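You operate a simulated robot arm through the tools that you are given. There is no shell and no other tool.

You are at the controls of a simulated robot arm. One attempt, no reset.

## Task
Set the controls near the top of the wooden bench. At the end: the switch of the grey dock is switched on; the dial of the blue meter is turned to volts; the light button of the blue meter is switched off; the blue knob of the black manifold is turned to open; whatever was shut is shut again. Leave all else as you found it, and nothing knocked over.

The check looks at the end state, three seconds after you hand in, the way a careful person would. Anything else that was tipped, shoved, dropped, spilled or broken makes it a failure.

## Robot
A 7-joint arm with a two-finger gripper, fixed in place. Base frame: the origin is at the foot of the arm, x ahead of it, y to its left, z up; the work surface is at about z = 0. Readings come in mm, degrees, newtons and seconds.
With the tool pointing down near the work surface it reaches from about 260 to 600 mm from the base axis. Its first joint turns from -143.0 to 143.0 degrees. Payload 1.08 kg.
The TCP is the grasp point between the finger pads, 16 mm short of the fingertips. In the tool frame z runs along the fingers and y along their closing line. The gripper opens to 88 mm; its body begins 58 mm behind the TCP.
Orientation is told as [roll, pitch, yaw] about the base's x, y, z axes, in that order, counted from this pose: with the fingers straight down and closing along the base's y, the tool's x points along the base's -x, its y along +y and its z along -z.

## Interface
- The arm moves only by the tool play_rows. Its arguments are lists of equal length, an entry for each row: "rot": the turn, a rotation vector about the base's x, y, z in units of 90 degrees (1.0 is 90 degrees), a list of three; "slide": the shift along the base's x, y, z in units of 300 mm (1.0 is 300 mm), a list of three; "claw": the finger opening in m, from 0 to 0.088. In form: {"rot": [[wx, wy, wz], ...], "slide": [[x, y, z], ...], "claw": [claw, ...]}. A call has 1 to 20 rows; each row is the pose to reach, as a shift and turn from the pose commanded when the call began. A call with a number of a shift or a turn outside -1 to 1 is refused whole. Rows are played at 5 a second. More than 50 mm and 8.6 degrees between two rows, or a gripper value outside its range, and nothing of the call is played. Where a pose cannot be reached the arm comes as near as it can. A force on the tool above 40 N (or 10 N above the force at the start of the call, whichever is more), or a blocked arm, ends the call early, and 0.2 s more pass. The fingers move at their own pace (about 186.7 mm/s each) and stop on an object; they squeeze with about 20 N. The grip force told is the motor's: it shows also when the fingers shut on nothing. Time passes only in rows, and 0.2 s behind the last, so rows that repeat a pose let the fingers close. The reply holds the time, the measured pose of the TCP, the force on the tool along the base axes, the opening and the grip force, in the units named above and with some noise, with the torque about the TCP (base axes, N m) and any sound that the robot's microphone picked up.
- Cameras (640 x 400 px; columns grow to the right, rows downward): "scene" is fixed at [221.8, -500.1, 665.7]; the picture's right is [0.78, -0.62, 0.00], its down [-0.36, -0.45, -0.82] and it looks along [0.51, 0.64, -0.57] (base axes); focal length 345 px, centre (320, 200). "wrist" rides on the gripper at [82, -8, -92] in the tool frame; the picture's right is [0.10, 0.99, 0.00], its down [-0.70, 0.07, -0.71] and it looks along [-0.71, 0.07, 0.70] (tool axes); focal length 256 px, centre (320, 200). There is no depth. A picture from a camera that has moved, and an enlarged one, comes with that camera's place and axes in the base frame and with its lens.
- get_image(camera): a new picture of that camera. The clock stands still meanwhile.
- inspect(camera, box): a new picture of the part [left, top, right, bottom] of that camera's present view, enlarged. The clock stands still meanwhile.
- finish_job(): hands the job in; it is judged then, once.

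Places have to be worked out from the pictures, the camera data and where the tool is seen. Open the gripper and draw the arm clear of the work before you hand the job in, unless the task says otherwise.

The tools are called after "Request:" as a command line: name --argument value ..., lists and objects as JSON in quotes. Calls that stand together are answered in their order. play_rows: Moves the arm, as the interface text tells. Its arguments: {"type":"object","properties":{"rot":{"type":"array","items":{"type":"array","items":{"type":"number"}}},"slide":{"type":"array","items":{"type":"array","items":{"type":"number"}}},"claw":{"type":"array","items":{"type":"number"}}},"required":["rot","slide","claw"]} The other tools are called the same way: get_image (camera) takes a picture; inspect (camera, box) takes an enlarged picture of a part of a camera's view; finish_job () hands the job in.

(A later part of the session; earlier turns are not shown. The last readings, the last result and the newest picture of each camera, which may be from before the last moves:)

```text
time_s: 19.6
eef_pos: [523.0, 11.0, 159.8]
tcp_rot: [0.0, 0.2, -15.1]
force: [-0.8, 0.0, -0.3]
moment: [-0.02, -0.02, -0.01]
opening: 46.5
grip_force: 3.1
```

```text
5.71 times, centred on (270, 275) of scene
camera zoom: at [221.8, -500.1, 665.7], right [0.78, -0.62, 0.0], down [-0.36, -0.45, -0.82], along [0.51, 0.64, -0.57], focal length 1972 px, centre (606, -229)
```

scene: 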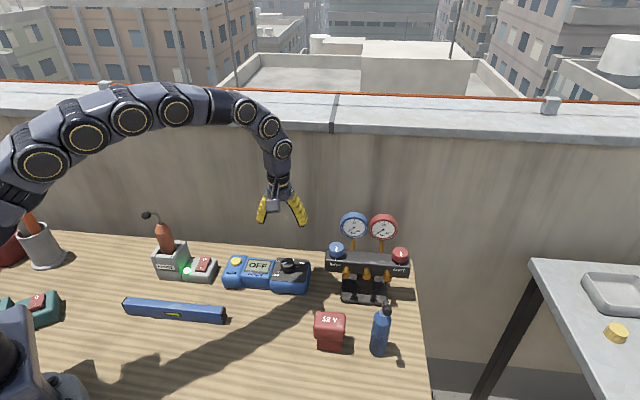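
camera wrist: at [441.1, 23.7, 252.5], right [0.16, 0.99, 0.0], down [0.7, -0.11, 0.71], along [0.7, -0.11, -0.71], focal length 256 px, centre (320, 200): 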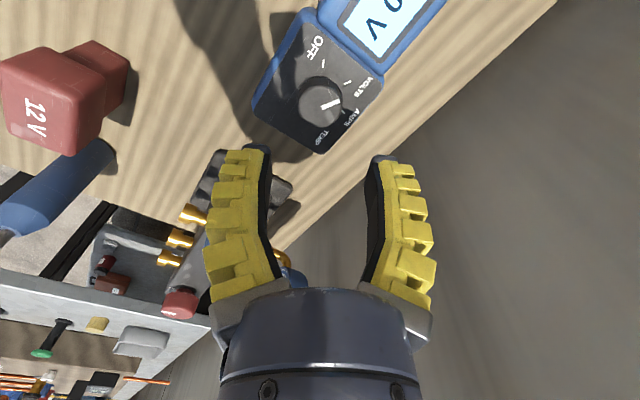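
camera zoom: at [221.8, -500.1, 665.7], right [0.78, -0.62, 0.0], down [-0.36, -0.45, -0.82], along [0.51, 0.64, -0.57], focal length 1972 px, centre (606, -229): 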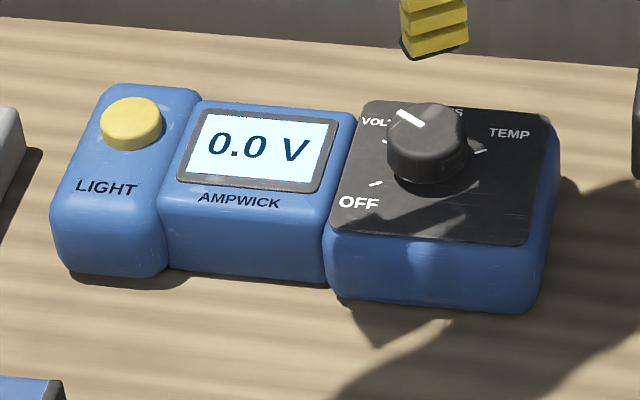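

The display reads volts; I check the pointer more precisely with tighter zooms in both cameras.

Request:
inspect --camera "wrist" --box '[290, 50, 370, 110]'

Request:
inspect --camera "scene" --box '[270, 250, 320, 285]'

```text
6.67 times, centred on (330, 80) of wrist
camera zoom: at [441.1, 23.7, 252.5], right [0.16, 0.99, 0.0], down [0.7, -0.11, 0.71], along [0.7, -0.11, -0.71], focal length 1707 px, centre (253, 1000)
```

zoom: 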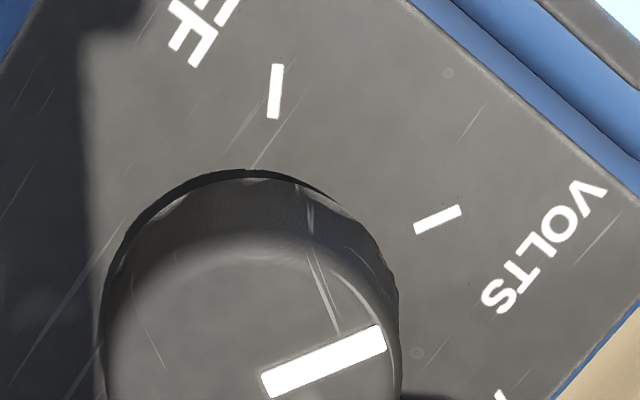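

```text
11.43 times, centred on (295, 268) of scene
camera zoom: at [221.8, -500.1, 665.7], right [0.78, -0.62, 0.0], down [-0.36, -0.45, -0.82], along [0.51, 0.64, -0.57], focal length 3944 px, centre (606, -571)
```

zoom: 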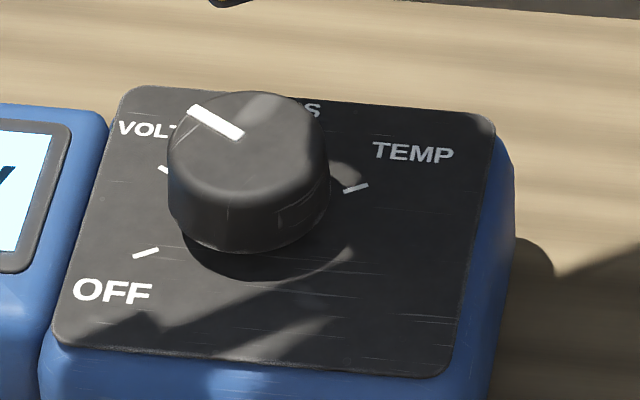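

In both zooms the pointer is parallel to and aimed at the VOLTS mark, so the dial is right. Next is the light button, estimated at about (437,108,49); I close the fingers, yaw back to +45° and go above it.

Request:
play_rows --rot '[[0, 0, 0.08], [0, 0, 0.16], [0, 0, 0.25], [0, 0, 0.34], [0, 0, 0.43], [0, 0, 0.52], [0, 0, 0.61], [0, 0, 0.667], [0, 0, 0.667]]' --slide '[[-0.03, 0.04, 0.02], [-0.07, 0.08, 0.02], [-0.11, 0.12, 0.02], [-0.15, 0.17, 0.02], [-0.19, 0.22, 0.02], [-0.23, 0.27, 0.0], [-0.27, 0.31, -0.03], [-0.285, 0.323, -0.06], [-0.285, 0.323, -0.06]]' --claw '[0, 0, 0, 0, 0, 0, 0, 0, 0]'

Request:
get_image --camera "wrist"

Request:
inspect --camera "wrist" --box '[240, 40, 400, 170]'

Request:
inspect --camera "scene" --box '[190, 200, 310, 310]'

```text
time_s: 21.6
eef_pos: [438.2, 107.5, 142.0]
tcp_rot: [0.0, 0.0, 45.1]
force: [0.3, 0.4, -0.5]
moment: [-0.02, 0.04, 0.0]
opening: 0.1
grip_force: 20.1
```

```text
taken
camera wrist: at [386.4, 43.5, 234.5], right [-0.78, 0.63, 0.0], down [0.44, 0.55, 0.71], along [0.45, 0.55, -0.7], focal length 256 px, centre (320, 200)
```

wrist: 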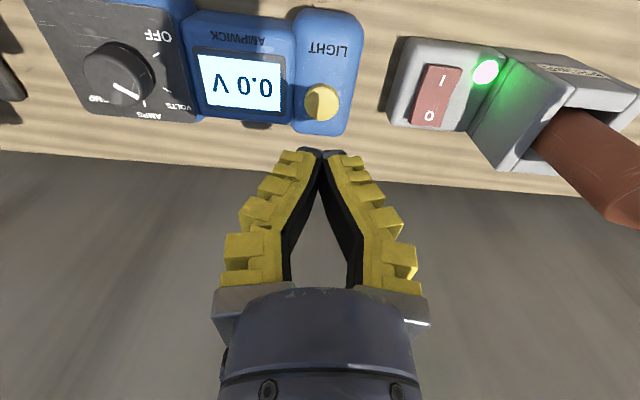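

```text
3.08 times, centred on (320, 105) of wrist
camera zoom: at [386.4, 43.5, 234.5], right [-0.78, 0.63, 0.0], down [0.44, 0.55, 0.71], along [0.45, 0.55, -0.7], focal length 788 px, centre (320, 492)
```

zoom: 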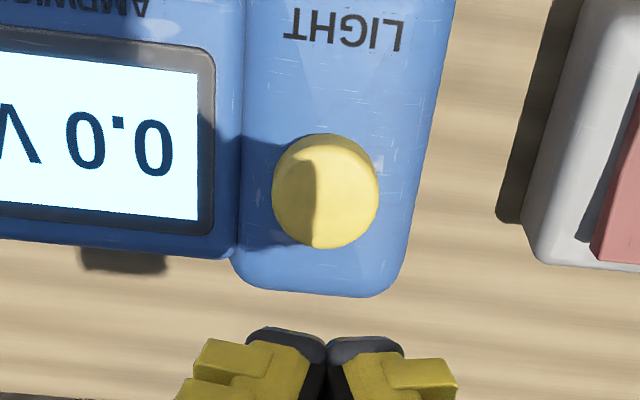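

```text
3.64 times, centred on (250, 255) of scene
camera zoom: at [221.8, -500.1, 665.7], right [0.78, -0.62, 0.0], down [-0.36, -0.45, -0.82], along [0.51, 0.64, -0.57], focal length 1255 px, centre (574, 0)
```

zoom: 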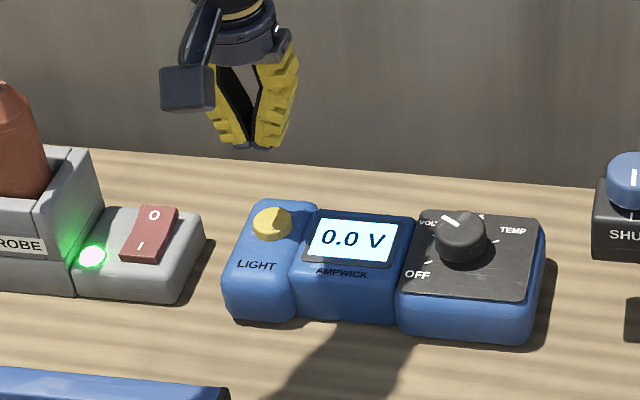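

The button top sits at about (438.6,109.2,49), nearly under the tips. I descend to just above it, then press in small steps.

Request:
play_rows --rot '[[0, 0, 0], [0, 0, 0], [0, 0, 0], [0, 0, 0], [0, 0, 0], [0, 0, 0]]' --slide '[[0.002, 0.005, -0.08], [0.002, 0.005, -0.16], [0.002, 0.005, -0.225], [0.002, 0.005, -0.24], [0.002, 0.005, -0.25], [0.002, 0.005, -0.258]]' --claw '[0, 0, 0, 0, 0, 0]'

Request:
get_image --camera "wrist"

Request:
inspect --camera "scene" --box '[190, 220, 290, 300]'

```text
time_s: 23.0
eef_pos: [439.8, 109.5, 64.5]
tcp_rot: [0.1, 0.1, 45.1]
force: [0.5, -1.8, 1.1]
moment: [-0.03, 0.01, 0.02]
opening: 5.9
grip_force: 19.8
heard: click
```

```text
taken
camera wrist: at [387.6, 46.1, 156.3], right [-0.78, 0.63, 0.0], down [0.44, 0.55, 0.71], along [0.45, 0.55, -0.7], focal length 256 px, centre (320, 200)
```

wrist: 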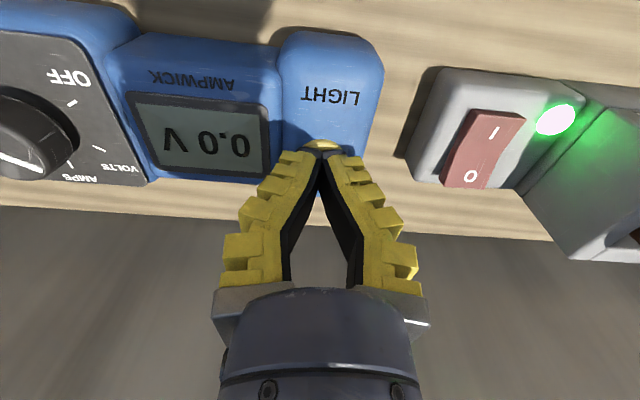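

```text
5.00 times, centred on (240, 260) of scene
camera zoom: at [221.8, -500.1, 665.7], right [0.78, -0.62, 0.0], down [-0.36, -0.45, -0.82], along [0.51, 0.64, -0.57], focal length 1726 px, centre (720, -100)
```

zoom: 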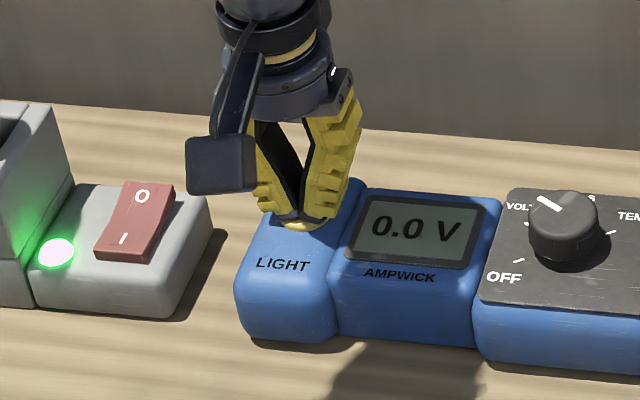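

A click was heard and the backlight went out while still showing 0.0 V. I lift straight up and verify it stays off.

Request:
play_rows --rot '[[0, 0, 0], [0, 0, 0], [0, 0, 0], [0, 0, 0], [0, 0, 0]]' --slide '[[0, 0, 0.02], [0, 0, 0.1], [0, 0, 0.22], [0, 0, 0.34], [0, 0, 0.46]]' --claw '[0, 0, 0, 0, 0]'

Request:
get_image --camera "wrist"

Request:
inspect --camera "scene" --box '[190, 200, 310, 310]'

```text
time_s: 24.2
eef_pos: [438.9, 110.8, 203.0]
tcp_rot: [0.0, -0.1, 44.9]
force: [-0.7, -0.3, -0.2]
moment: [0.01, 0.0, 0.0]
opening: 0.2
grip_force: 20.0
```

```text
taken
camera wrist: at [386.8, 46.1, 295.0], right [-0.78, 0.63, 0.0], down [0.44, 0.55, 0.71], along [0.45, 0.55, -0.7], focal length 256 px, centre (320, 200)
```

wrist: 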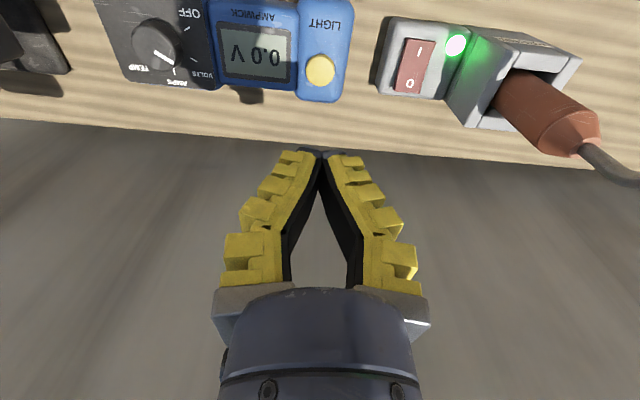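

```text
3.64 times, centred on (250, 255) of scene
camera zoom: at [221.8, -500.1, 665.7], right [0.78, -0.62, 0.0], down [-0.36, -0.45, -0.82], along [0.51, 0.64, -0.57], focal length 1255 px, centre (574, 0)
```

zoom: 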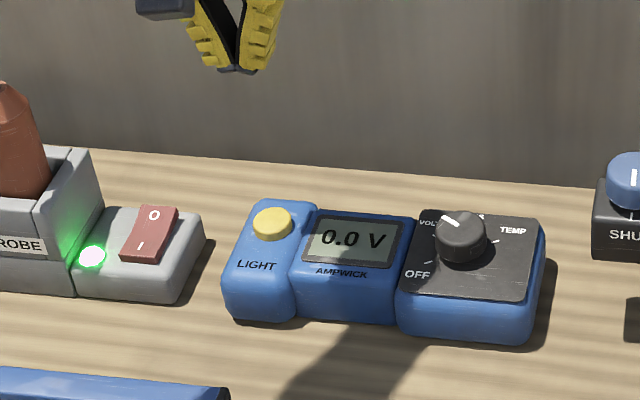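

Light off, display still 0.0 V. Now to the manifold: I raise, open the gripper, and move where the wrist camera looks at the blue knob from the front and above.

Request:
play_rows --rot '[[0, 0, 0], [0, 0, 0], [0, 0, 0], [0, 0, 0], [0, 0, 0], [0, 0, 0], [0, 0, 0], [0, 0, 0]]' --slide '[[0.03, -0.05, 0.12], [0.1, -0.16, 0.14], [0.17, -0.28, 0.14], [0.24, -0.4, 0.14], [0.31, -0.52, 0.14], [0.37, -0.62, 0.14], [0.4, -0.67, 0.13], [0.4, -0.67, 0.13]]' --claw '[0.088, 0.088, 0.088, 0.088, 0.088, 0.088, 0.088, 0.088]'

Request:
get_image --camera "wrist"

Request:
get_image --camera "scene"

```text
time_s: 26.0
eef_pos: [560.2, -91.1, 240.5]
tcp_rot: [0.0, 0.1, 45.0]
force: [0.8, -0.9, -0.2]
moment: [0.01, -0.02, 0.0]
opening: 88.2
grip_force: 0.0
```

```text
taken
camera wrist: at [507.5, -154.4, 333.6], right [-0.78, 0.63, 0.0], down [0.44, 0.55, 0.71], along [0.45, 0.55, -0.7], focal length 256 px, centre (320, 200)
```

wrist: 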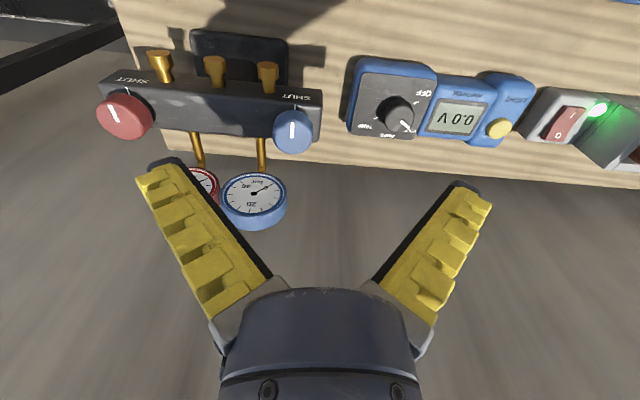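

```text
taken
```

scene: 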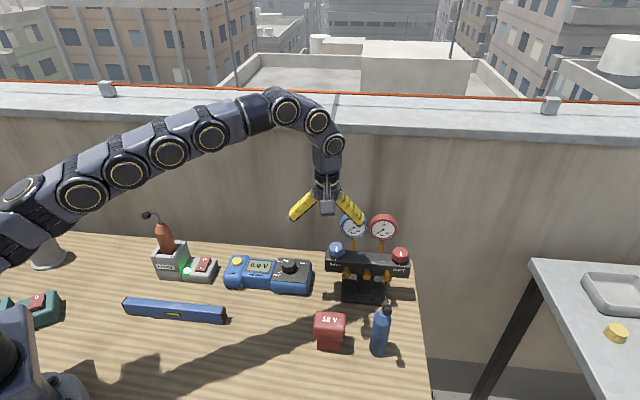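

Request:
inspect --camera "wrist" --box '[220, 60, 360, 240]'

Request:
inspect --camera "wrist" --box '[80, 40, 240, 160]'

Request:
inspect --camera "scene" --box '[310, 200, 430, 310]'

```text
2.22 times, centred on (290, 150) of wrist
camera zoom: at [507.5, -154.4, 333.6], right [-0.78, 0.63, 0.0], down [0.44, 0.55, 0.71], along [0.45, 0.55, -0.7], focal length 569 px, centre (387, 311)
```

zoom: 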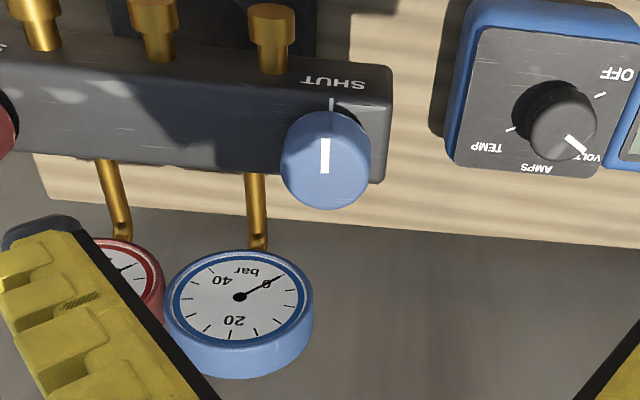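

```text
3.33 times, centred on (160, 100) of wrist
camera zoom: at [507.5, -154.4, 333.6], right [-0.78, 0.63, 0.0], down [0.44, 0.55, 0.71], along [0.45, 0.55, -0.7], focal length 853 px, centre (853, 533)
```

zoom: 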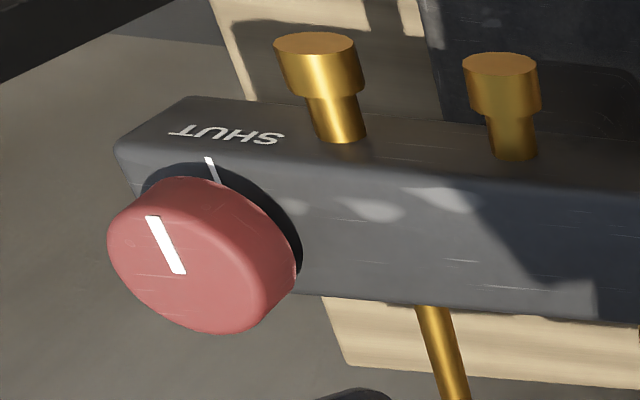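

```text
3.64 times, centred on (370, 255) of scene
camera zoom: at [221.8, -500.1, 665.7], right [0.78, -0.62, 0.0], down [-0.36, -0.45, -0.82], along [0.51, 0.64, -0.57], focal length 1255 px, centre (138, 0)
```

zoom: 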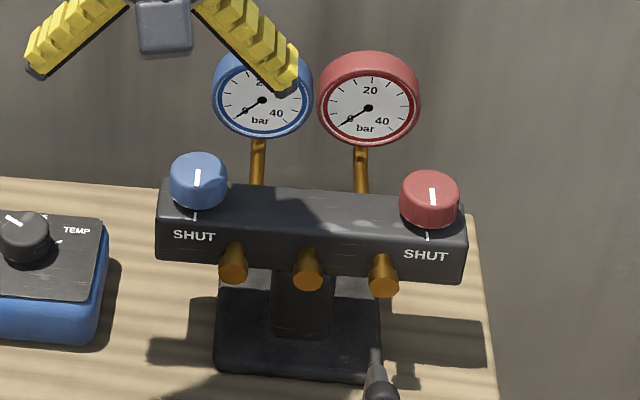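

No OPEN legend is visible; both valves have only SHUT marks at the front. I zoom more tightly on the blue knob to locate its centre precisely.

Request:
inspect --camera "wrist" --box '[255, 85, 335, 165]'

Request:
inspect --camera "scene" --box '[315, 225, 375, 275]'

```text
5.00 times, centred on (295, 125) of wrist
camera zoom: at [507.5, -154.4, 333.6], right [-0.78, 0.63, 0.0], down [0.44, 0.55, 0.71], along [0.45, 0.55, -0.7], focal length 1280 px, centre (445, 575)
```

zoom: 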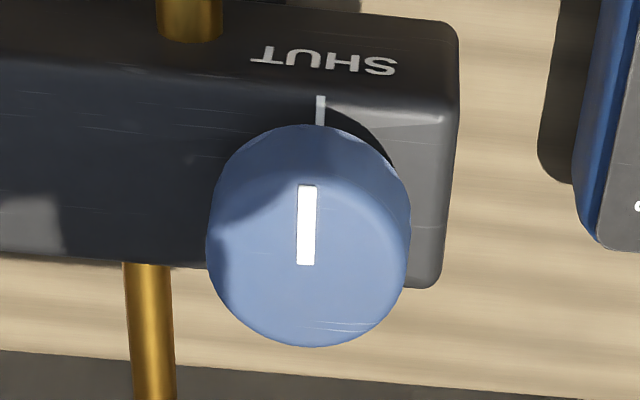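

```text
8.00 times, centred on (345, 250) of scene
camera zoom: at [221.8, -500.1, 665.7], right [0.78, -0.62, 0.0], down [-0.36, -0.45, -0.82], along [0.51, 0.64, -0.57], focal length 2761 px, centre (120, -200)
```

zoom: 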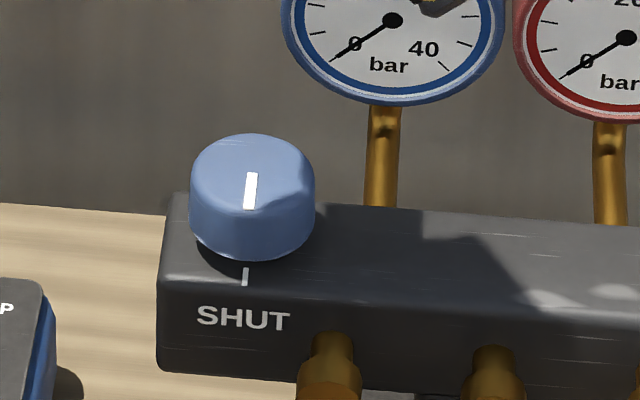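

From two wrist views and the scene view the blue knob's axis is at about (599.2,-79.8), top z≈144, diameter ≈34 mm. I move above it at yaw 0 with the opening at about 50 mm, testing reach at a safe height.

Request:
play_rows --rot '[[0, 0, -0.08], [0, 0, -0.16], [0, 0, -0.24], [0, 0, -0.32], [0, 0, -0.4], [0, 0, -0.48], [0, 0, -0.5], [0, 0, -0.5]]' --slide '[[0.03, 0.01, 0], [0.06, 0.02, 0], [0.09, 0.03, 0], [0.11, 0.035, 0], [0.13, 0.038, 0], [0.13, 0.038, -0.06], [0.13, 0.038, -0.12], [0.13, 0.038, -0.12]]' --claw '[0.07, 0.05, 0.05, 0.05, 0.05, 0.05, 0.05, 0.05]'

Request:
get_image --camera "wrist"

Request:
inspect --camera "scene" --box '[300, 160, 430, 290]'

```text
time_s: 27.8
eef_pos: [590.6, -77.3, 208.0]
tcp_rot: [0.0, 0.0, 0.3]
force: [-0.7, -0.2, 0.4]
moment: [0.0, -0.01, 0.04]
opening: 54.3
grip_force: 2.7
out of reach, approached as far as the arm can: row 3, 4, 5, 6, 7, 8
```

```text
taken
camera wrist: at [507.9, -85.7, 300.4], right [-0.11, 0.99, 0.0], down [0.7, 0.08, 0.71], along [0.7, 0.08, -0.71], focal length 256 px, centre (320, 200)
```

wrist: 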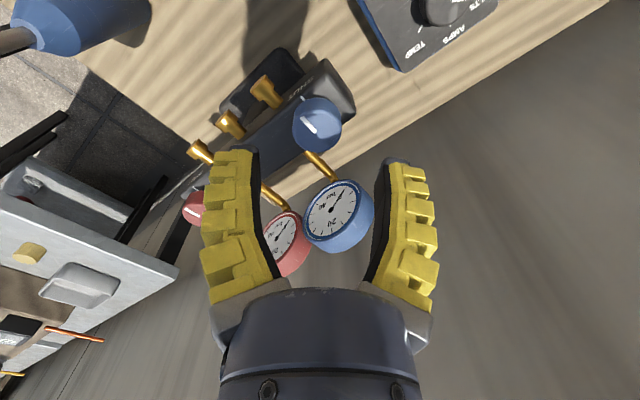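

```text
3.08 times, centred on (365, 225) of scene
camera zoom: at [221.8, -500.1, 665.7], right [0.78, -0.62, 0.0], down [-0.36, -0.45, -0.82], along [0.51, 0.64, -0.57], focal length 1062 px, centre (182, 123)
```

zoom: 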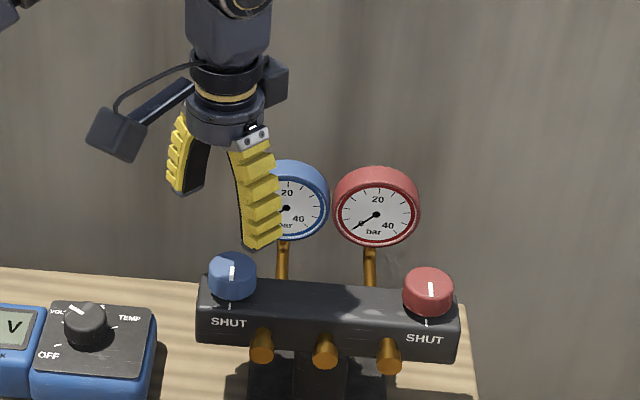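

With a vertical tool the arm stops about 9 mm short. I tilt the tool about 6° outward (body leaning back to the base) to gain reach, with yaw -20°, and come to just above the knob.

Request:
play_rows --rot '[[0.0009, -0.0225, -0.074], [0.0018, -0.045, -0.148], [0.0027, -0.0676, -0.2222], [0.0027, -0.0676, -0.2222], [0.0027, -0.0676, -0.2222]]' --slide '[[0.009, -0.003, -0.03], [0.019, -0.006, -0.06], [0.0287, -0.0083, -0.1], [0.0287, -0.0083, -0.12], [0.0287, -0.0083, -0.12]]' --claw '[0.05, 0.05, 0.05, 0.05, 0.05]'

Request:
get_image --camera "wrist"

Request:
inspect --camera "scene" --box '[300, 160, 430, 290]'

```text
time_s: 29.0
eef_pos: [597.3, -79.4, 172.3]
tcp_rot: [1.3, -5.9, -20.0]
force: [0.4, 0.8, -0.3]
moment: [0.01, 0.02, 0.01]
opening: 54.1
grip_force: 3.0
```

```text
taken
camera wrist: at [508.1, -58.8, 256.1], right [0.24, 0.97, 0.01], down [0.61, -0.16, 0.78], along [0.76, -0.18, -0.63], focal length 256 px, centre (320, 200)
```

wrist: 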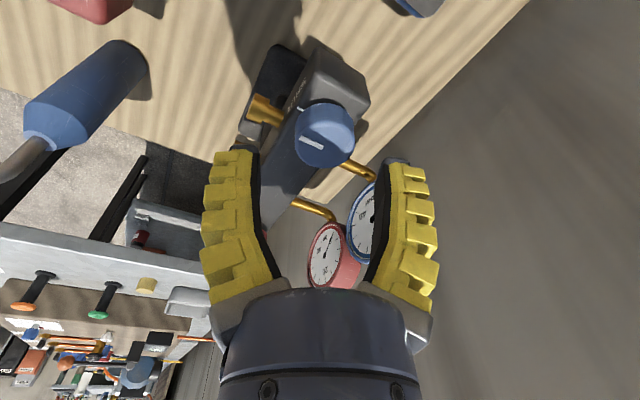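

```text
3.08 times, centred on (365, 225) of scene
camera zoom: at [221.8, -500.1, 665.7], right [0.78, -0.62, 0.0], down [-0.36, -0.45, -0.82], along [0.51, 0.64, -0.57], focal length 1062 px, centre (182, 123)
```

zoom: 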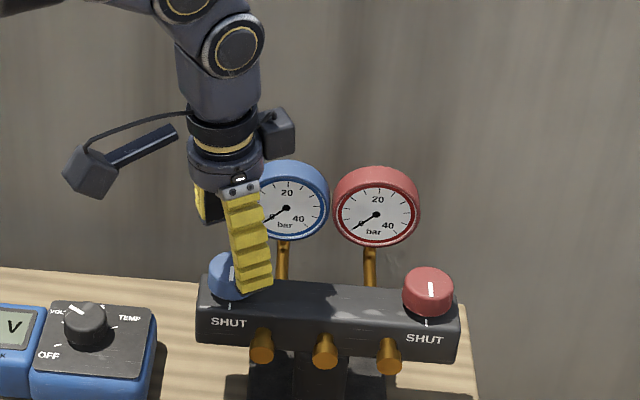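

Now within reach at (597.3,-79.4,172). I zoom in to check centring over the knob before descending.

Request:
inspect --camera "wrist" --box '[240, 80, 400, 200]'

Request:
inspect --camera "scene" --box '[315, 200, 375, 260]'

```text
3.33 times, centred on (320, 140) of wrist
camera zoom: at [508.1, -58.8, 256.1], right [0.24, 0.97, 0.01], down [0.61, -0.16, 0.78], along [0.76, -0.18, -0.63], focal length 853 px, centre (320, 400)
```

zoom: 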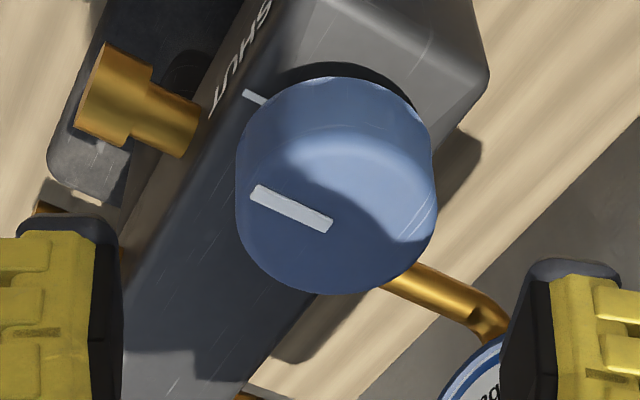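

```text
6.67 times, centred on (345, 230) of scene
camera zoom: at [221.8, -500.1, 665.7], right [0.78, -0.62, 0.0], down [-0.36, -0.45, -0.82], along [0.51, 0.64, -0.57], focal length 2301 px, centre (153, 0)
```

zoom: 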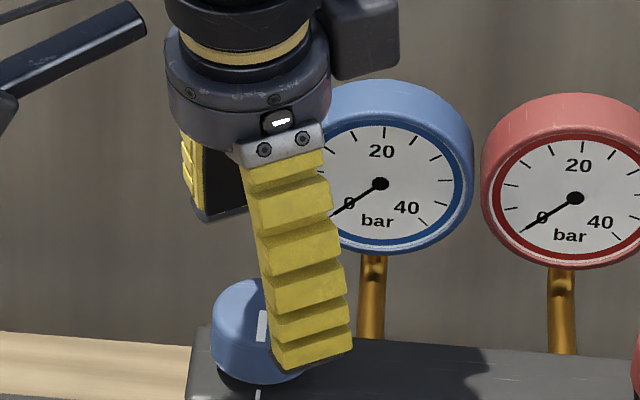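

Knob centre relative to the tool is about 1–2 mm off; I correct by (+1.2,+1.7) mm, then descend to TCP z≈150 with the opening at about 46 mm.

Request:
play_rows --rot '[[0, 0, 0], [0, 0, 0], [0, 0, 0], [0, 0, 0], [0, 0, 0]]' --slide '[[0.004, 0.0057, 0], [0.004, 0.0057, -0.03], [0.004, 0.0057, -0.055], [0.004, 0.0057, -0.075], [0.004, 0.0057, -0.075]]' --claw '[0.044, 0.044, 0.044, 0.042, 0.042]'

Request:
get_image --camera "wrist"

Request:
inspect --camera "scene" --box '[305, 190, 395, 280]'

Request:
inspect --camera "wrist" --box '[240, 90, 400, 210]'

```text
time_s: 30.2
eef_pos: [600.0, -78.0, 150.6]
tcp_rot: [1.4, -5.9, -20.0]
force: [-0.1, -0.6, 0.4]
moment: [-0.01, -0.03, 0.0]
opening: 46.7
grip_force: 3.3
```

```text
taken
camera wrist: at [509.7, -56.8, 234.3], right [0.24, 0.97, 0.01], down [0.61, -0.16, 0.78], along [0.76, -0.18, -0.63], focal length 256 px, centre (320, 200)
```

wrist: 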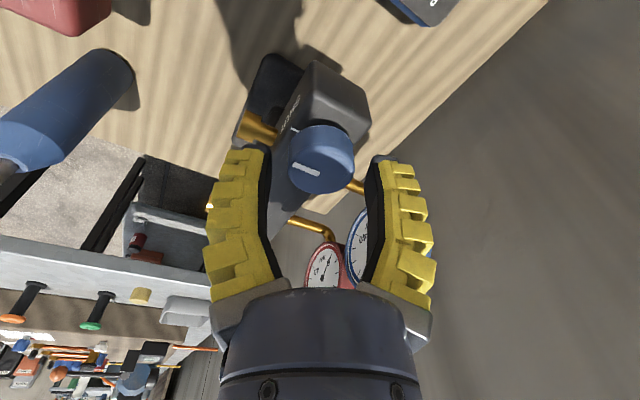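

```text
4.44 times, centred on (350, 235) of scene
camera zoom: at [221.8, -500.1, 665.7], right [0.78, -0.62, 0.0], down [-0.36, -0.45, -0.82], along [0.51, 0.64, -0.57], focal length 1534 px, centre (187, 44)
```

zoom: 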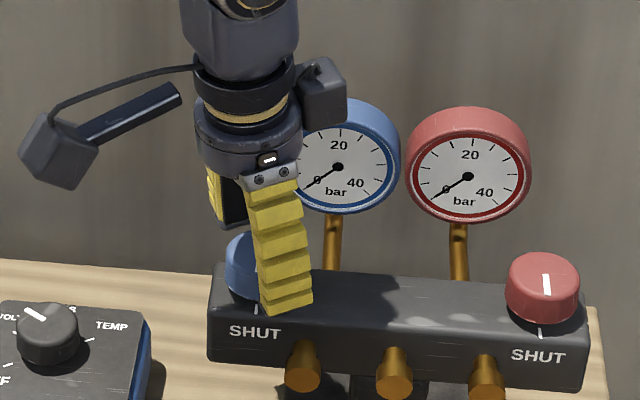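

```text
3.33 times, centred on (320, 150) of wrist
camera zoom: at [509.7, -56.8, 234.3], right [0.24, 0.97, 0.01], down [0.61, -0.16, 0.78], along [0.76, -0.18, -0.63], focal length 853 px, centre (320, 367)
```

zoom: 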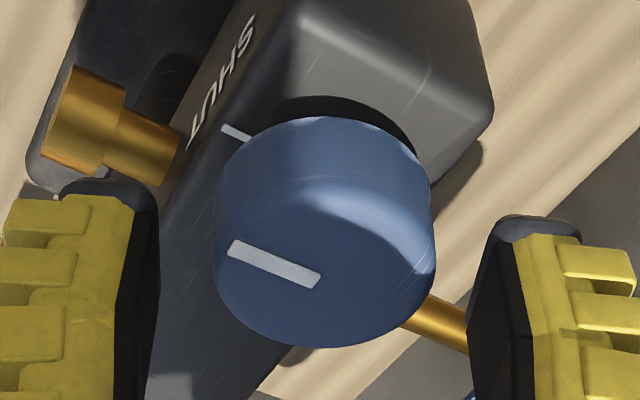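

The knob is between the fingers, about 1 mm toward the right-hand finger. I shift by (-0.3,+1.1) mm and close slowly on it.

Request:
play_rows --rot '[[0, 0, 0], [0, 0, 0], [0, 0, 0]]' --slide '[[-0.001, 0.0037, 0], [-0.001, 0.0037, 0], [-0.001, 0.0037, 0]]' --claw '[0.04, 0.036, 0.033]'

Request:
inspect --camera "wrist" --box '[240, 90, 400, 210]'

```text
time_s: 31.0
eef_pos: [598.9, -77.4, 149.7]
tcp_rot: [1.3, -5.8, -20.1]
force: [0.5, -0.2, 0.5]
moment: [0.0, -0.01, -0.03]
opening: 37.7
grip_force: 3.2
```

```text
3.33 times, centred on (320, 150) of wrist
camera zoom: at [509.3, -55.7, 234.2], right [0.24, 0.97, 0.01], down [0.61, -0.16, 0.78], along [0.76, -0.18, -0.63], focal length 853 px, centre (320, 367)
```

zoom: 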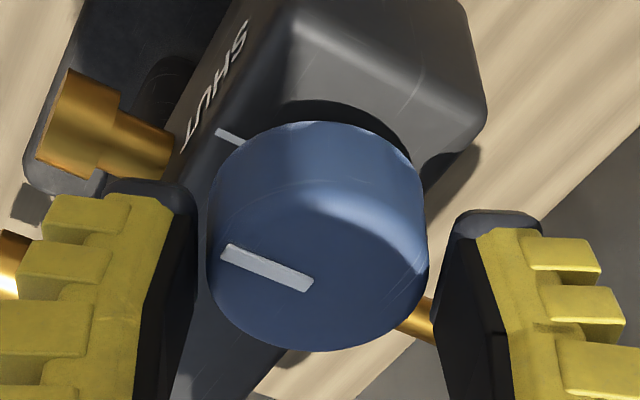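

Gaps are nearly equal. I close the remaining few millimetres onto the knob.

Request:
play_rows --rot '[[0, 0, 0], [0, 0, 0], [0, 0, 0]]' --slide '[[-0.0006, -0.0014, 0], [-0.0006, -0.0014, 0], [-0.0006, -0.0014, 0]]' --claw '[0.029, 0.025, 0.02]'

Request:
get_image --camera "wrist"

Request:
inspect --camera "scene" --box '[305, 190, 425, 310]'

```text
time_s: 31.8
eef_pos: [599.5, -77.1, 150.3]
tcp_rot: [1.4, -6.0, -20.1]
force: [-7.3, -0.1, 10.8]
moment: [0.0, 0.12, -0.02]
opening: 25.2
grip_force: 19.9
```

```text
taken
camera wrist: at [509.6, -56.0, 234.6], right [0.24, 0.97, 0.01], down [0.6, -0.16, 0.78], along [0.76, -0.18, -0.63], focal length 256 px, centre (320, 200)
```

wrist: 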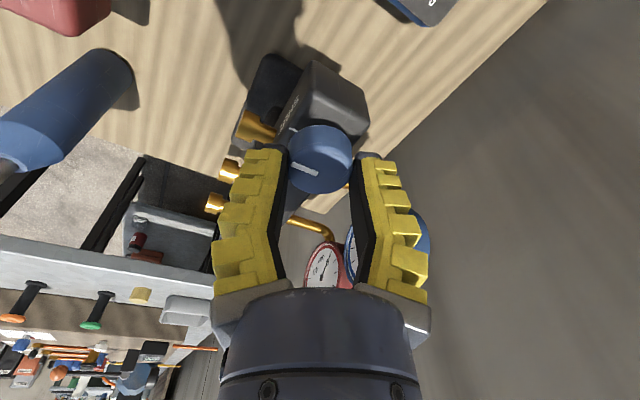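

```text
3.33 times, centred on (365, 250) of scene
camera zoom: at [221.8, -500.1, 665.7], right [0.78, -0.62, 0.0], down [-0.36, -0.45, -0.82], along [0.51, 0.64, -0.57], focal length 1150 px, centre (170, 33)
```

zoom: 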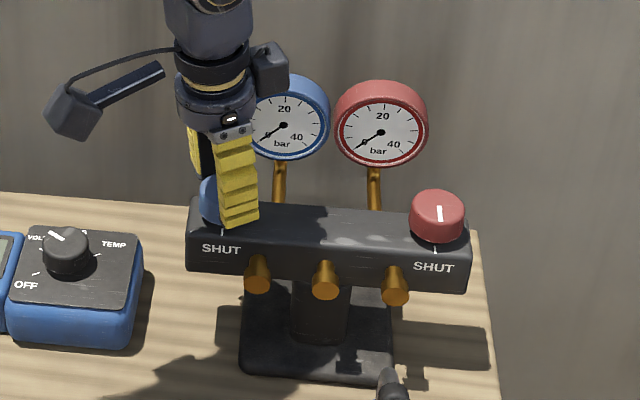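

The knob is gripped; no visible shift of the manifold. I ease up 1.5 mm and turn counter-clockwise (about the tool's own axis) by 30° first, watching torque and the gauge.

Request:
play_rows --rot '[[0, 0, 0], [-0.0073, 0.001, 0.07], [-0.0146, 0.002, 0.14], [-0.022, 0.003, 0.21], [-0.029, 0.004, 0.28], [-0.0347, 0.0047, 0.331], [-0.0347, 0.0047, 0.331]]' --slide '[[0, 0, 0.005], [0, 0, 0.005], [0, 0, 0.005], [0, 0, 0.005], [0, 0, 0.005], [0, 0, 0.005], [0, 0, 0.005]]' --claw '[0.02, 0.02, 0.02, 0.02, 0.02, 0.02, 0.02]'

Request:
get_image --camera "wrist"

Request:
inspect --camera "scene" --box '[305, 190, 425, 310]'

```text
time_s: 33.4
eef_pos: [597.9, -78.5, 150.4]
tcp_rot: [-1.7, -5.7, 10.1]
force: [0.2, -0.4, 1.3]
moment: [0.11, -0.01, -0.01]
opening: 21.7
grip_force: 19.6
```

```text
taken
camera wrist: at [510.0, -98.9, 235.7], right [-0.27, 0.96, -0.04], down [0.6, 0.2, 0.77], along [0.75, 0.18, -0.63], focal length 256 px, centre (320, 200)
```

wrist: 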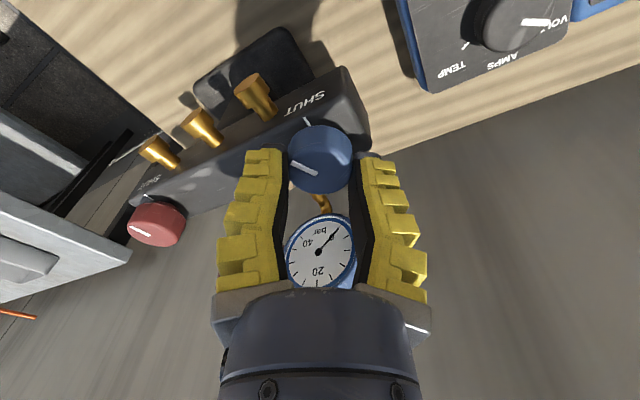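

```text
3.33 times, centred on (365, 250) of scene
camera zoom: at [221.8, -500.1, 665.7], right [0.78, -0.62, 0.0], down [-0.36, -0.45, -0.82], along [0.51, 0.64, -0.57], focal length 1150 px, centre (170, 33)
```

zoom: 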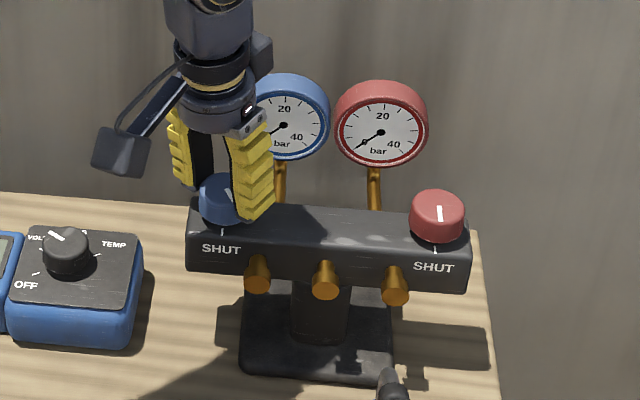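

The knob turns with the gripper and the valve mark has left SHUT. The gauge still seems low, so I continue another 60° counter-clockwise.

Request:
play_rows --rot '[[-0.0073, 0.001, 0.07], [-0.0146, 0.002, 0.14], [-0.022, 0.003, 0.21], [-0.0293, 0.0039, 0.28], [-0.0366, 0.0049, 0.35], [-0.0439, 0.0059, 0.42], [-0.0513, 0.0069, 0.49], [-0.0586, 0.0079, 0.56], [-0.0659, 0.0089, 0.63], [-0.0694, 0.0093, 0.663], [-0.0694, 0.0093, 0.663]]' --slide '[[0, 0, 0], [0, 0, 0], [0, 0, 0], [0, 0, 0], [0, 0, 0], [0, 0, 0], [0, 0, 0], [0, 0, 0], [0, 0, 0], [0, 0, 0], [0, 0, 0]]' --claw '[0.02, 0.02, 0.02, 0.02, 0.02, 0.02, 0.02, 0.02, 0.02, 0.02, 0.02]'

Request:
get_image --camera "wrist"

Request:
inspect --camera "scene" --box '[305, 190, 425, 310]'

```text
time_s: 35.8
eef_pos: [599.8, -75.8, 150.9]
tcp_rot: [-5.9, -1.4, 70.2]
force: [0.8, 1.1, 3.9]
moment: [-0.01, 0.01, 0.04]
opening: 23.0
grip_force: 20.0
```

```text
taken
camera wrist: at [569.5, -155.5, 242.8], right [-0.96, 0.24, -0.11], down [0.1, 0.69, 0.71], along [0.25, 0.68, -0.69], focal length 256 px, centre (320, 200)
```

wrist: 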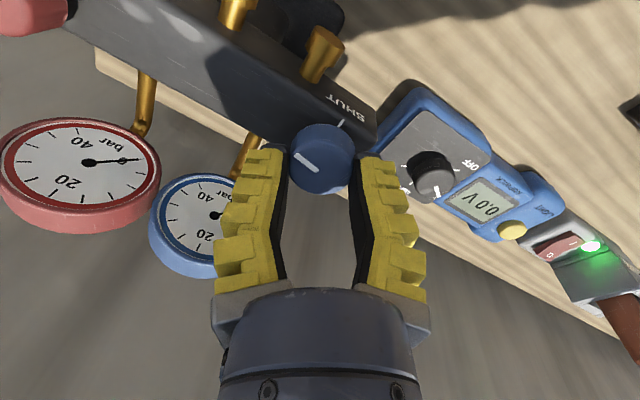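

```text
3.33 times, centred on (365, 250) of scene
camera zoom: at [221.8, -500.1, 665.7], right [0.78, -0.62, 0.0], down [-0.36, -0.45, -0.82], along [0.51, 0.64, -0.57], focal length 1150 px, centre (170, 33)
```

zoom: 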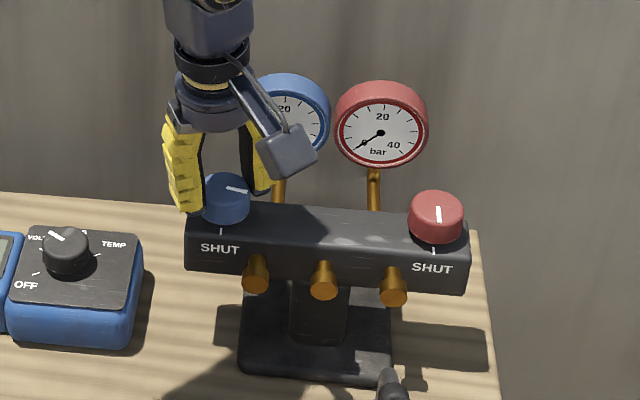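

The pointer now points about 90° from SHUT. I look closely at the blue gauge and the knob.

Request:
inspect --camera "wrist" --box '[140, 100, 300, 290]'

Request:
inspect --camera "scene" --box '[330, 200, 420, 270]'

```text
2.11 times, centred on (220, 195) of wrist
camera zoom: at [569.5, -155.5, 242.8], right [-0.96, 0.24, -0.11], down [0.1, 0.69, 0.71], along [0.25, 0.68, -0.69], focal length 539 px, centre (530, 210)
```

zoom: 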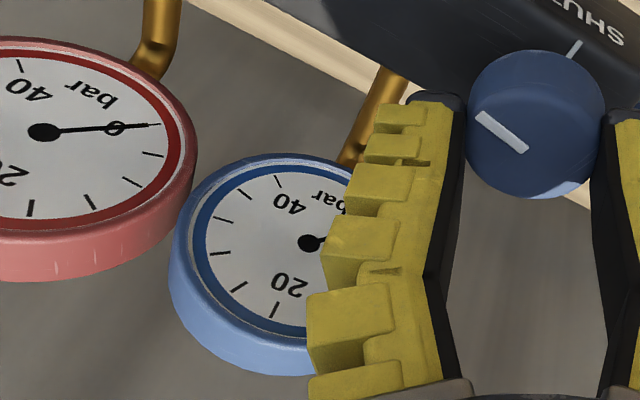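

```text
5.71 times, centred on (375, 235) of scene
camera zoom: at [221.8, -500.1, 665.7], right [0.78, -0.62, 0.0], down [-0.36, -0.45, -0.82], along [0.51, 0.64, -0.57], focal length 1972 px, centre (6, 0)
```

zoom: 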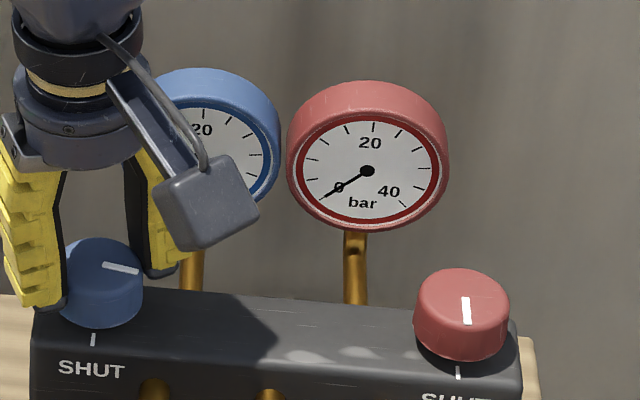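

The needle is partly hidden. I release the knob and lift clear to read the gauge and the knob properly.

Request:
play_rows --rot '[[0, 0, 0], [0, 0, 0], [0, 0, 0], [0, 0, 0], [0, 0, 0], [0, 0, 0], [0, 0, 0]]' --slide '[[0, 0, 0], [0, 0, 0], [0, 0, 0], [0, 0, 0.03], [0, 0, 0.08], [0, 0, 0.16], [-0.05, -0.02, 0.25]]' --claw '[0.03, 0.044, 0.044, 0.044, 0.044, 0.044, 0.044]'

Request:
get_image --camera "wrist"

Request:
inspect --camera "scene" --box '[305, 190, 425, 310]'

```text
time_s: 37.4
eef_pos: [582.2, -82.5, 226.8]
tcp_rot: [-6.0, -1.4, 70.0]
force: [-0.2, 0.0, 0.1]
moment: [-0.01, -0.02, 0.0]
opening: 48.5
grip_force: 3.4
```

```text
taken
camera wrist: at [551.3, -161.8, 317.9], right [-0.96, 0.24, -0.11], down [0.1, 0.69, 0.71], along [0.25, 0.68, -0.69], focal length 256 px, centre (320, 200)
```

wrist: 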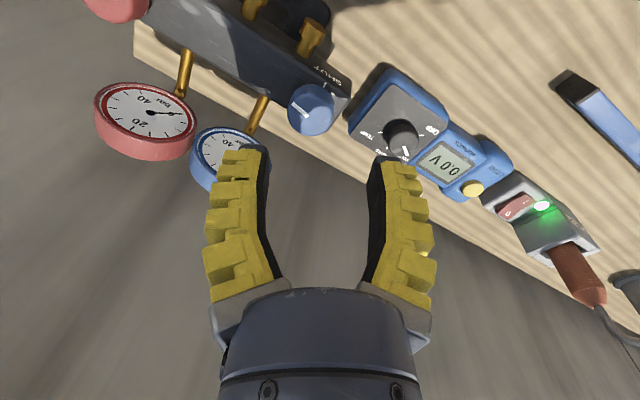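

```text
3.33 times, centred on (365, 250) of scene
camera zoom: at [221.8, -500.1, 665.7], right [0.78, -0.62, 0.0], down [-0.36, -0.45, -0.82], along [0.51, 0.64, -0.57], focal length 1150 px, centre (170, 33)
```

zoom: 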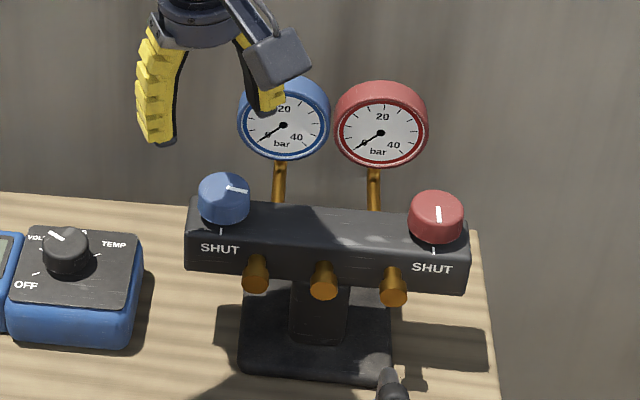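

The blue needle still reads 0. I zoom in on the bar around the knob to look for an OPEN mark.

Request:
inspect --camera "wrist" --box '[240, 40, 370, 160]'

Request:
inspect --camera "scene" --box '[310, 205, 380, 275]'

Request:
inspect --camera "wrist" --box '[80, 60, 280, 200]'

```text
3.33 times, centred on (305, 100) of wrist
camera zoom: at [551.3, -161.8, 317.9], right [-0.96, 0.24, -0.11], down [0.1, 0.69, 0.71], along [0.25, 0.68, -0.69], focal length 853 px, centre (370, 533)
```

zoom: 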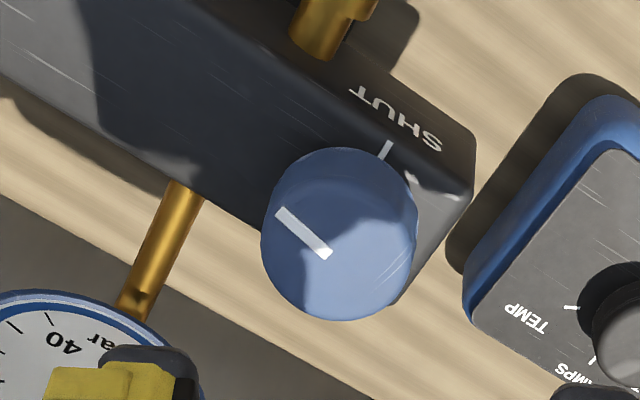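

```text
5.71 times, centred on (345, 240) of scene
camera zoom: at [221.8, -500.1, 665.7], right [0.78, -0.62, 0.0], down [-0.36, -0.45, -0.82], along [0.51, 0.64, -0.57], focal length 1972 px, centre (177, -29)
```

zoom: 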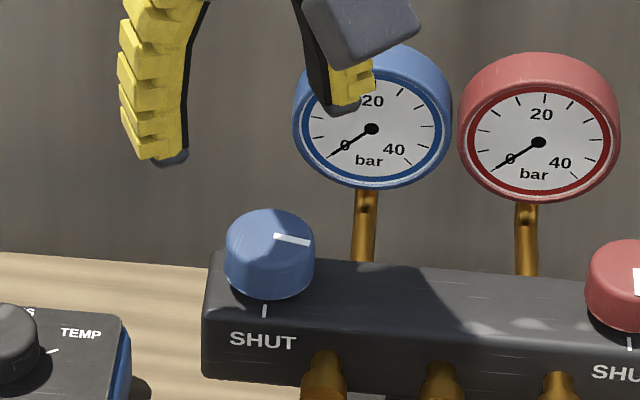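

```text
2.86 times, centred on (180, 130) of wrist
camera zoom: at [551.3, -161.8, 317.9], right [-0.96, 0.24, -0.11], down [0.1, 0.69, 0.71], along [0.25, 0.68, -0.69], focal length 731 px, centre (720, 400)
```

zoom: 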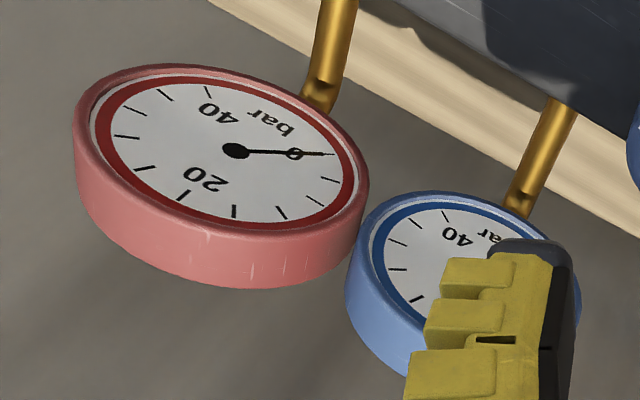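

No OPEN mark exists and the pointer has turned only about 80° of the 90° commanded (some slip or a stop). I will regrip with the yaw 30° less and test further counter-clockwise rotation; first I go back above the knob.

Request:
play_rows --rot '[[0.0087, -0.0012, -0.083], [0.0174, -0.0024, -0.166], [0.026, -0.0035, -0.249], [0.0347, -0.0047, -0.331], [0.0347, -0.0047, -0.331]]' --slide '[[0.02, 0.01, 0], [0.04, 0.015, 0], [0.05, 0.02, -0.04], [0.05, 0.02, -0.12], [0.05, 0.02, -0.17]]' --claw '[0.044, 0.044, 0.044, 0.044, 0.044]'

Request:
inspect --camera "wrist" --box '[230, 80, 410, 220]'

```text
time_s: 38.6
eef_pos: [598.2, -78.3, 175.4]
tcp_rot: [-4.4, -4.2, 40.0]
force: [0.7, -0.6, 0.2]
moment: [-0.04, 0.01, 0.03]
opening: 48.6
grip_force: 3.4
```

```text
2.86 times, centred on (320, 150) of wrist
camera zoom: at [530.6, -136.1, 263.8], right [-0.71, 0.7, -0.08], down [0.42, 0.52, 0.75], along [0.57, 0.5, -0.66], focal length 731 px, centre (320, 343)
```

zoom: 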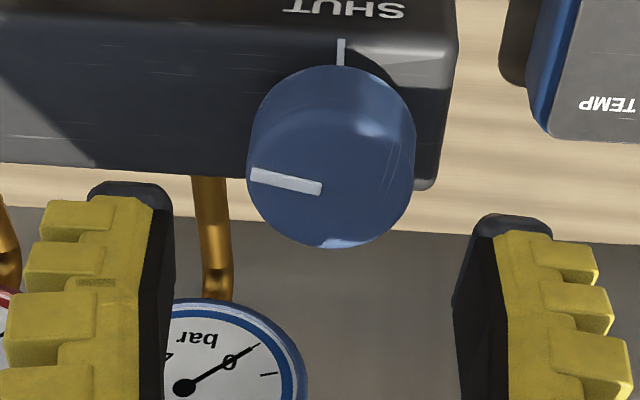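

The pointer sits about 82° from SHUT. Accounting for the tilt, the fingers are centred; I descend to the grip height and close.

Request:
play_rows --rot '[[0, 0, 0], [0, 0, 0], [0, 0, 0], [0, 0, 0], [0, 0, 0], [0, 0, 0]]' --slide '[[0, 0, -0.04], [0, 0, -0.07], [0, 0, -0.085], [0, 0, -0.085], [0, 0, -0.085], [0, 0, -0.085]]' --claw '[0.044, 0.044, 0.044, 0.036, 0.034, 0.034]'

Request:
inspect --camera "wrist" --box '[230, 80, 410, 220]'

```text
time_s: 40.0
eef_pos: [597.9, -77.9, 151.1]
tcp_rot: [-4.5, -4.2, 40.1]
force: [0.0, 0.1, 0.3]
moment: [0.01, -0.01, -0.07]
opening: 38.7
grip_force: 4.1
```

```text
2.86 times, centred on (320, 150) of wrist
camera zoom: at [531.3, -135.1, 238.0], right [-0.71, 0.7, -0.08], down [0.41, 0.52, 0.75], along [0.56, 0.5, -0.66], focal length 731 px, centre (320, 343)
```

zoom: 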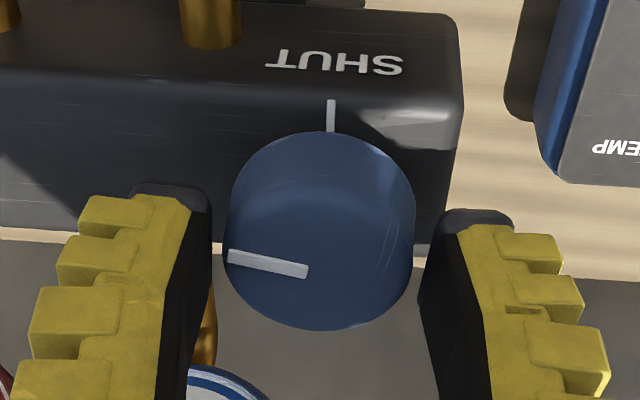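

Gaps are about even. I close, ease up slightly, and turn another 30° counter-clockwise.

Request:
play_rows --rot '[[0, 0, 0], [0, 0, 0], [0, 0, 0], [-0.0073, 0.001, 0.07], [-0.0146, 0.002, 0.14], [-0.0219, 0.003, 0.21]]' --slide '[[0, 0, 0], [0, 0, 0], [0, 0, 0.004], [0, 0, 0.004], [0, 0, 0.004], [0, 0, 0.004]]' --claw '[0.028, 0.02, 0.02, 0.02, 0.02, 0.02]'

Request:
inspect --camera "wrist" --box '[230, 80, 410, 220]'

Request:
inspect --camera "scene" --box '[305, 190, 425, 310]'

```text
time_s: 41.4
eef_pos: [599.4, -77.5, 151.8]
tcp_rot: [-5.8, -2.5, 59.3]
force: [2.2, 0.3, 9.7]
moment: [0.12, -0.11, 0.0]
opening: 21.6
grip_force: 20.4
```

```text
2.86 times, centred on (320, 150) of wrist
camera zoom: at [554.2, -150.4, 241.9], right [-0.9, 0.42, -0.1], down [0.22, 0.65, 0.73], along [0.37, 0.63, -0.68], focal length 731 px, centre (320, 343)
```

zoom: 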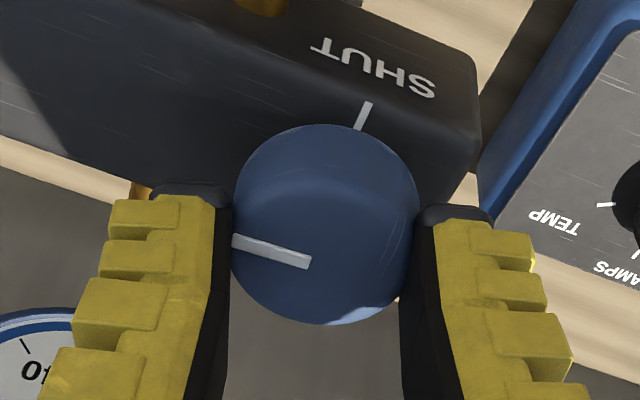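

```text
3.33 times, centred on (365, 250) of scene
camera zoom: at [221.8, -500.1, 665.7], right [0.78, -0.62, 0.0], down [-0.36, -0.45, -0.82], along [0.51, 0.64, -0.57], focal length 1150 px, centre (170, 33)
```

zoom: 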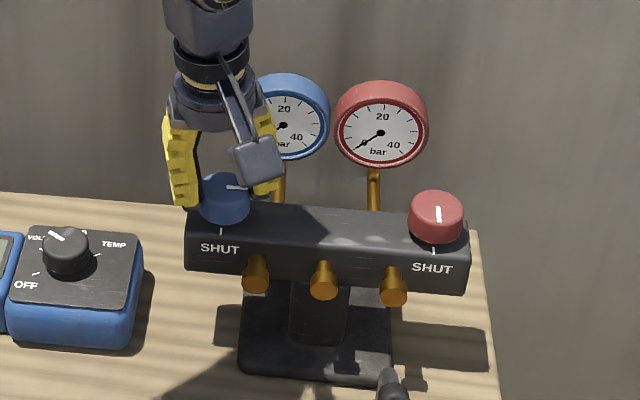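

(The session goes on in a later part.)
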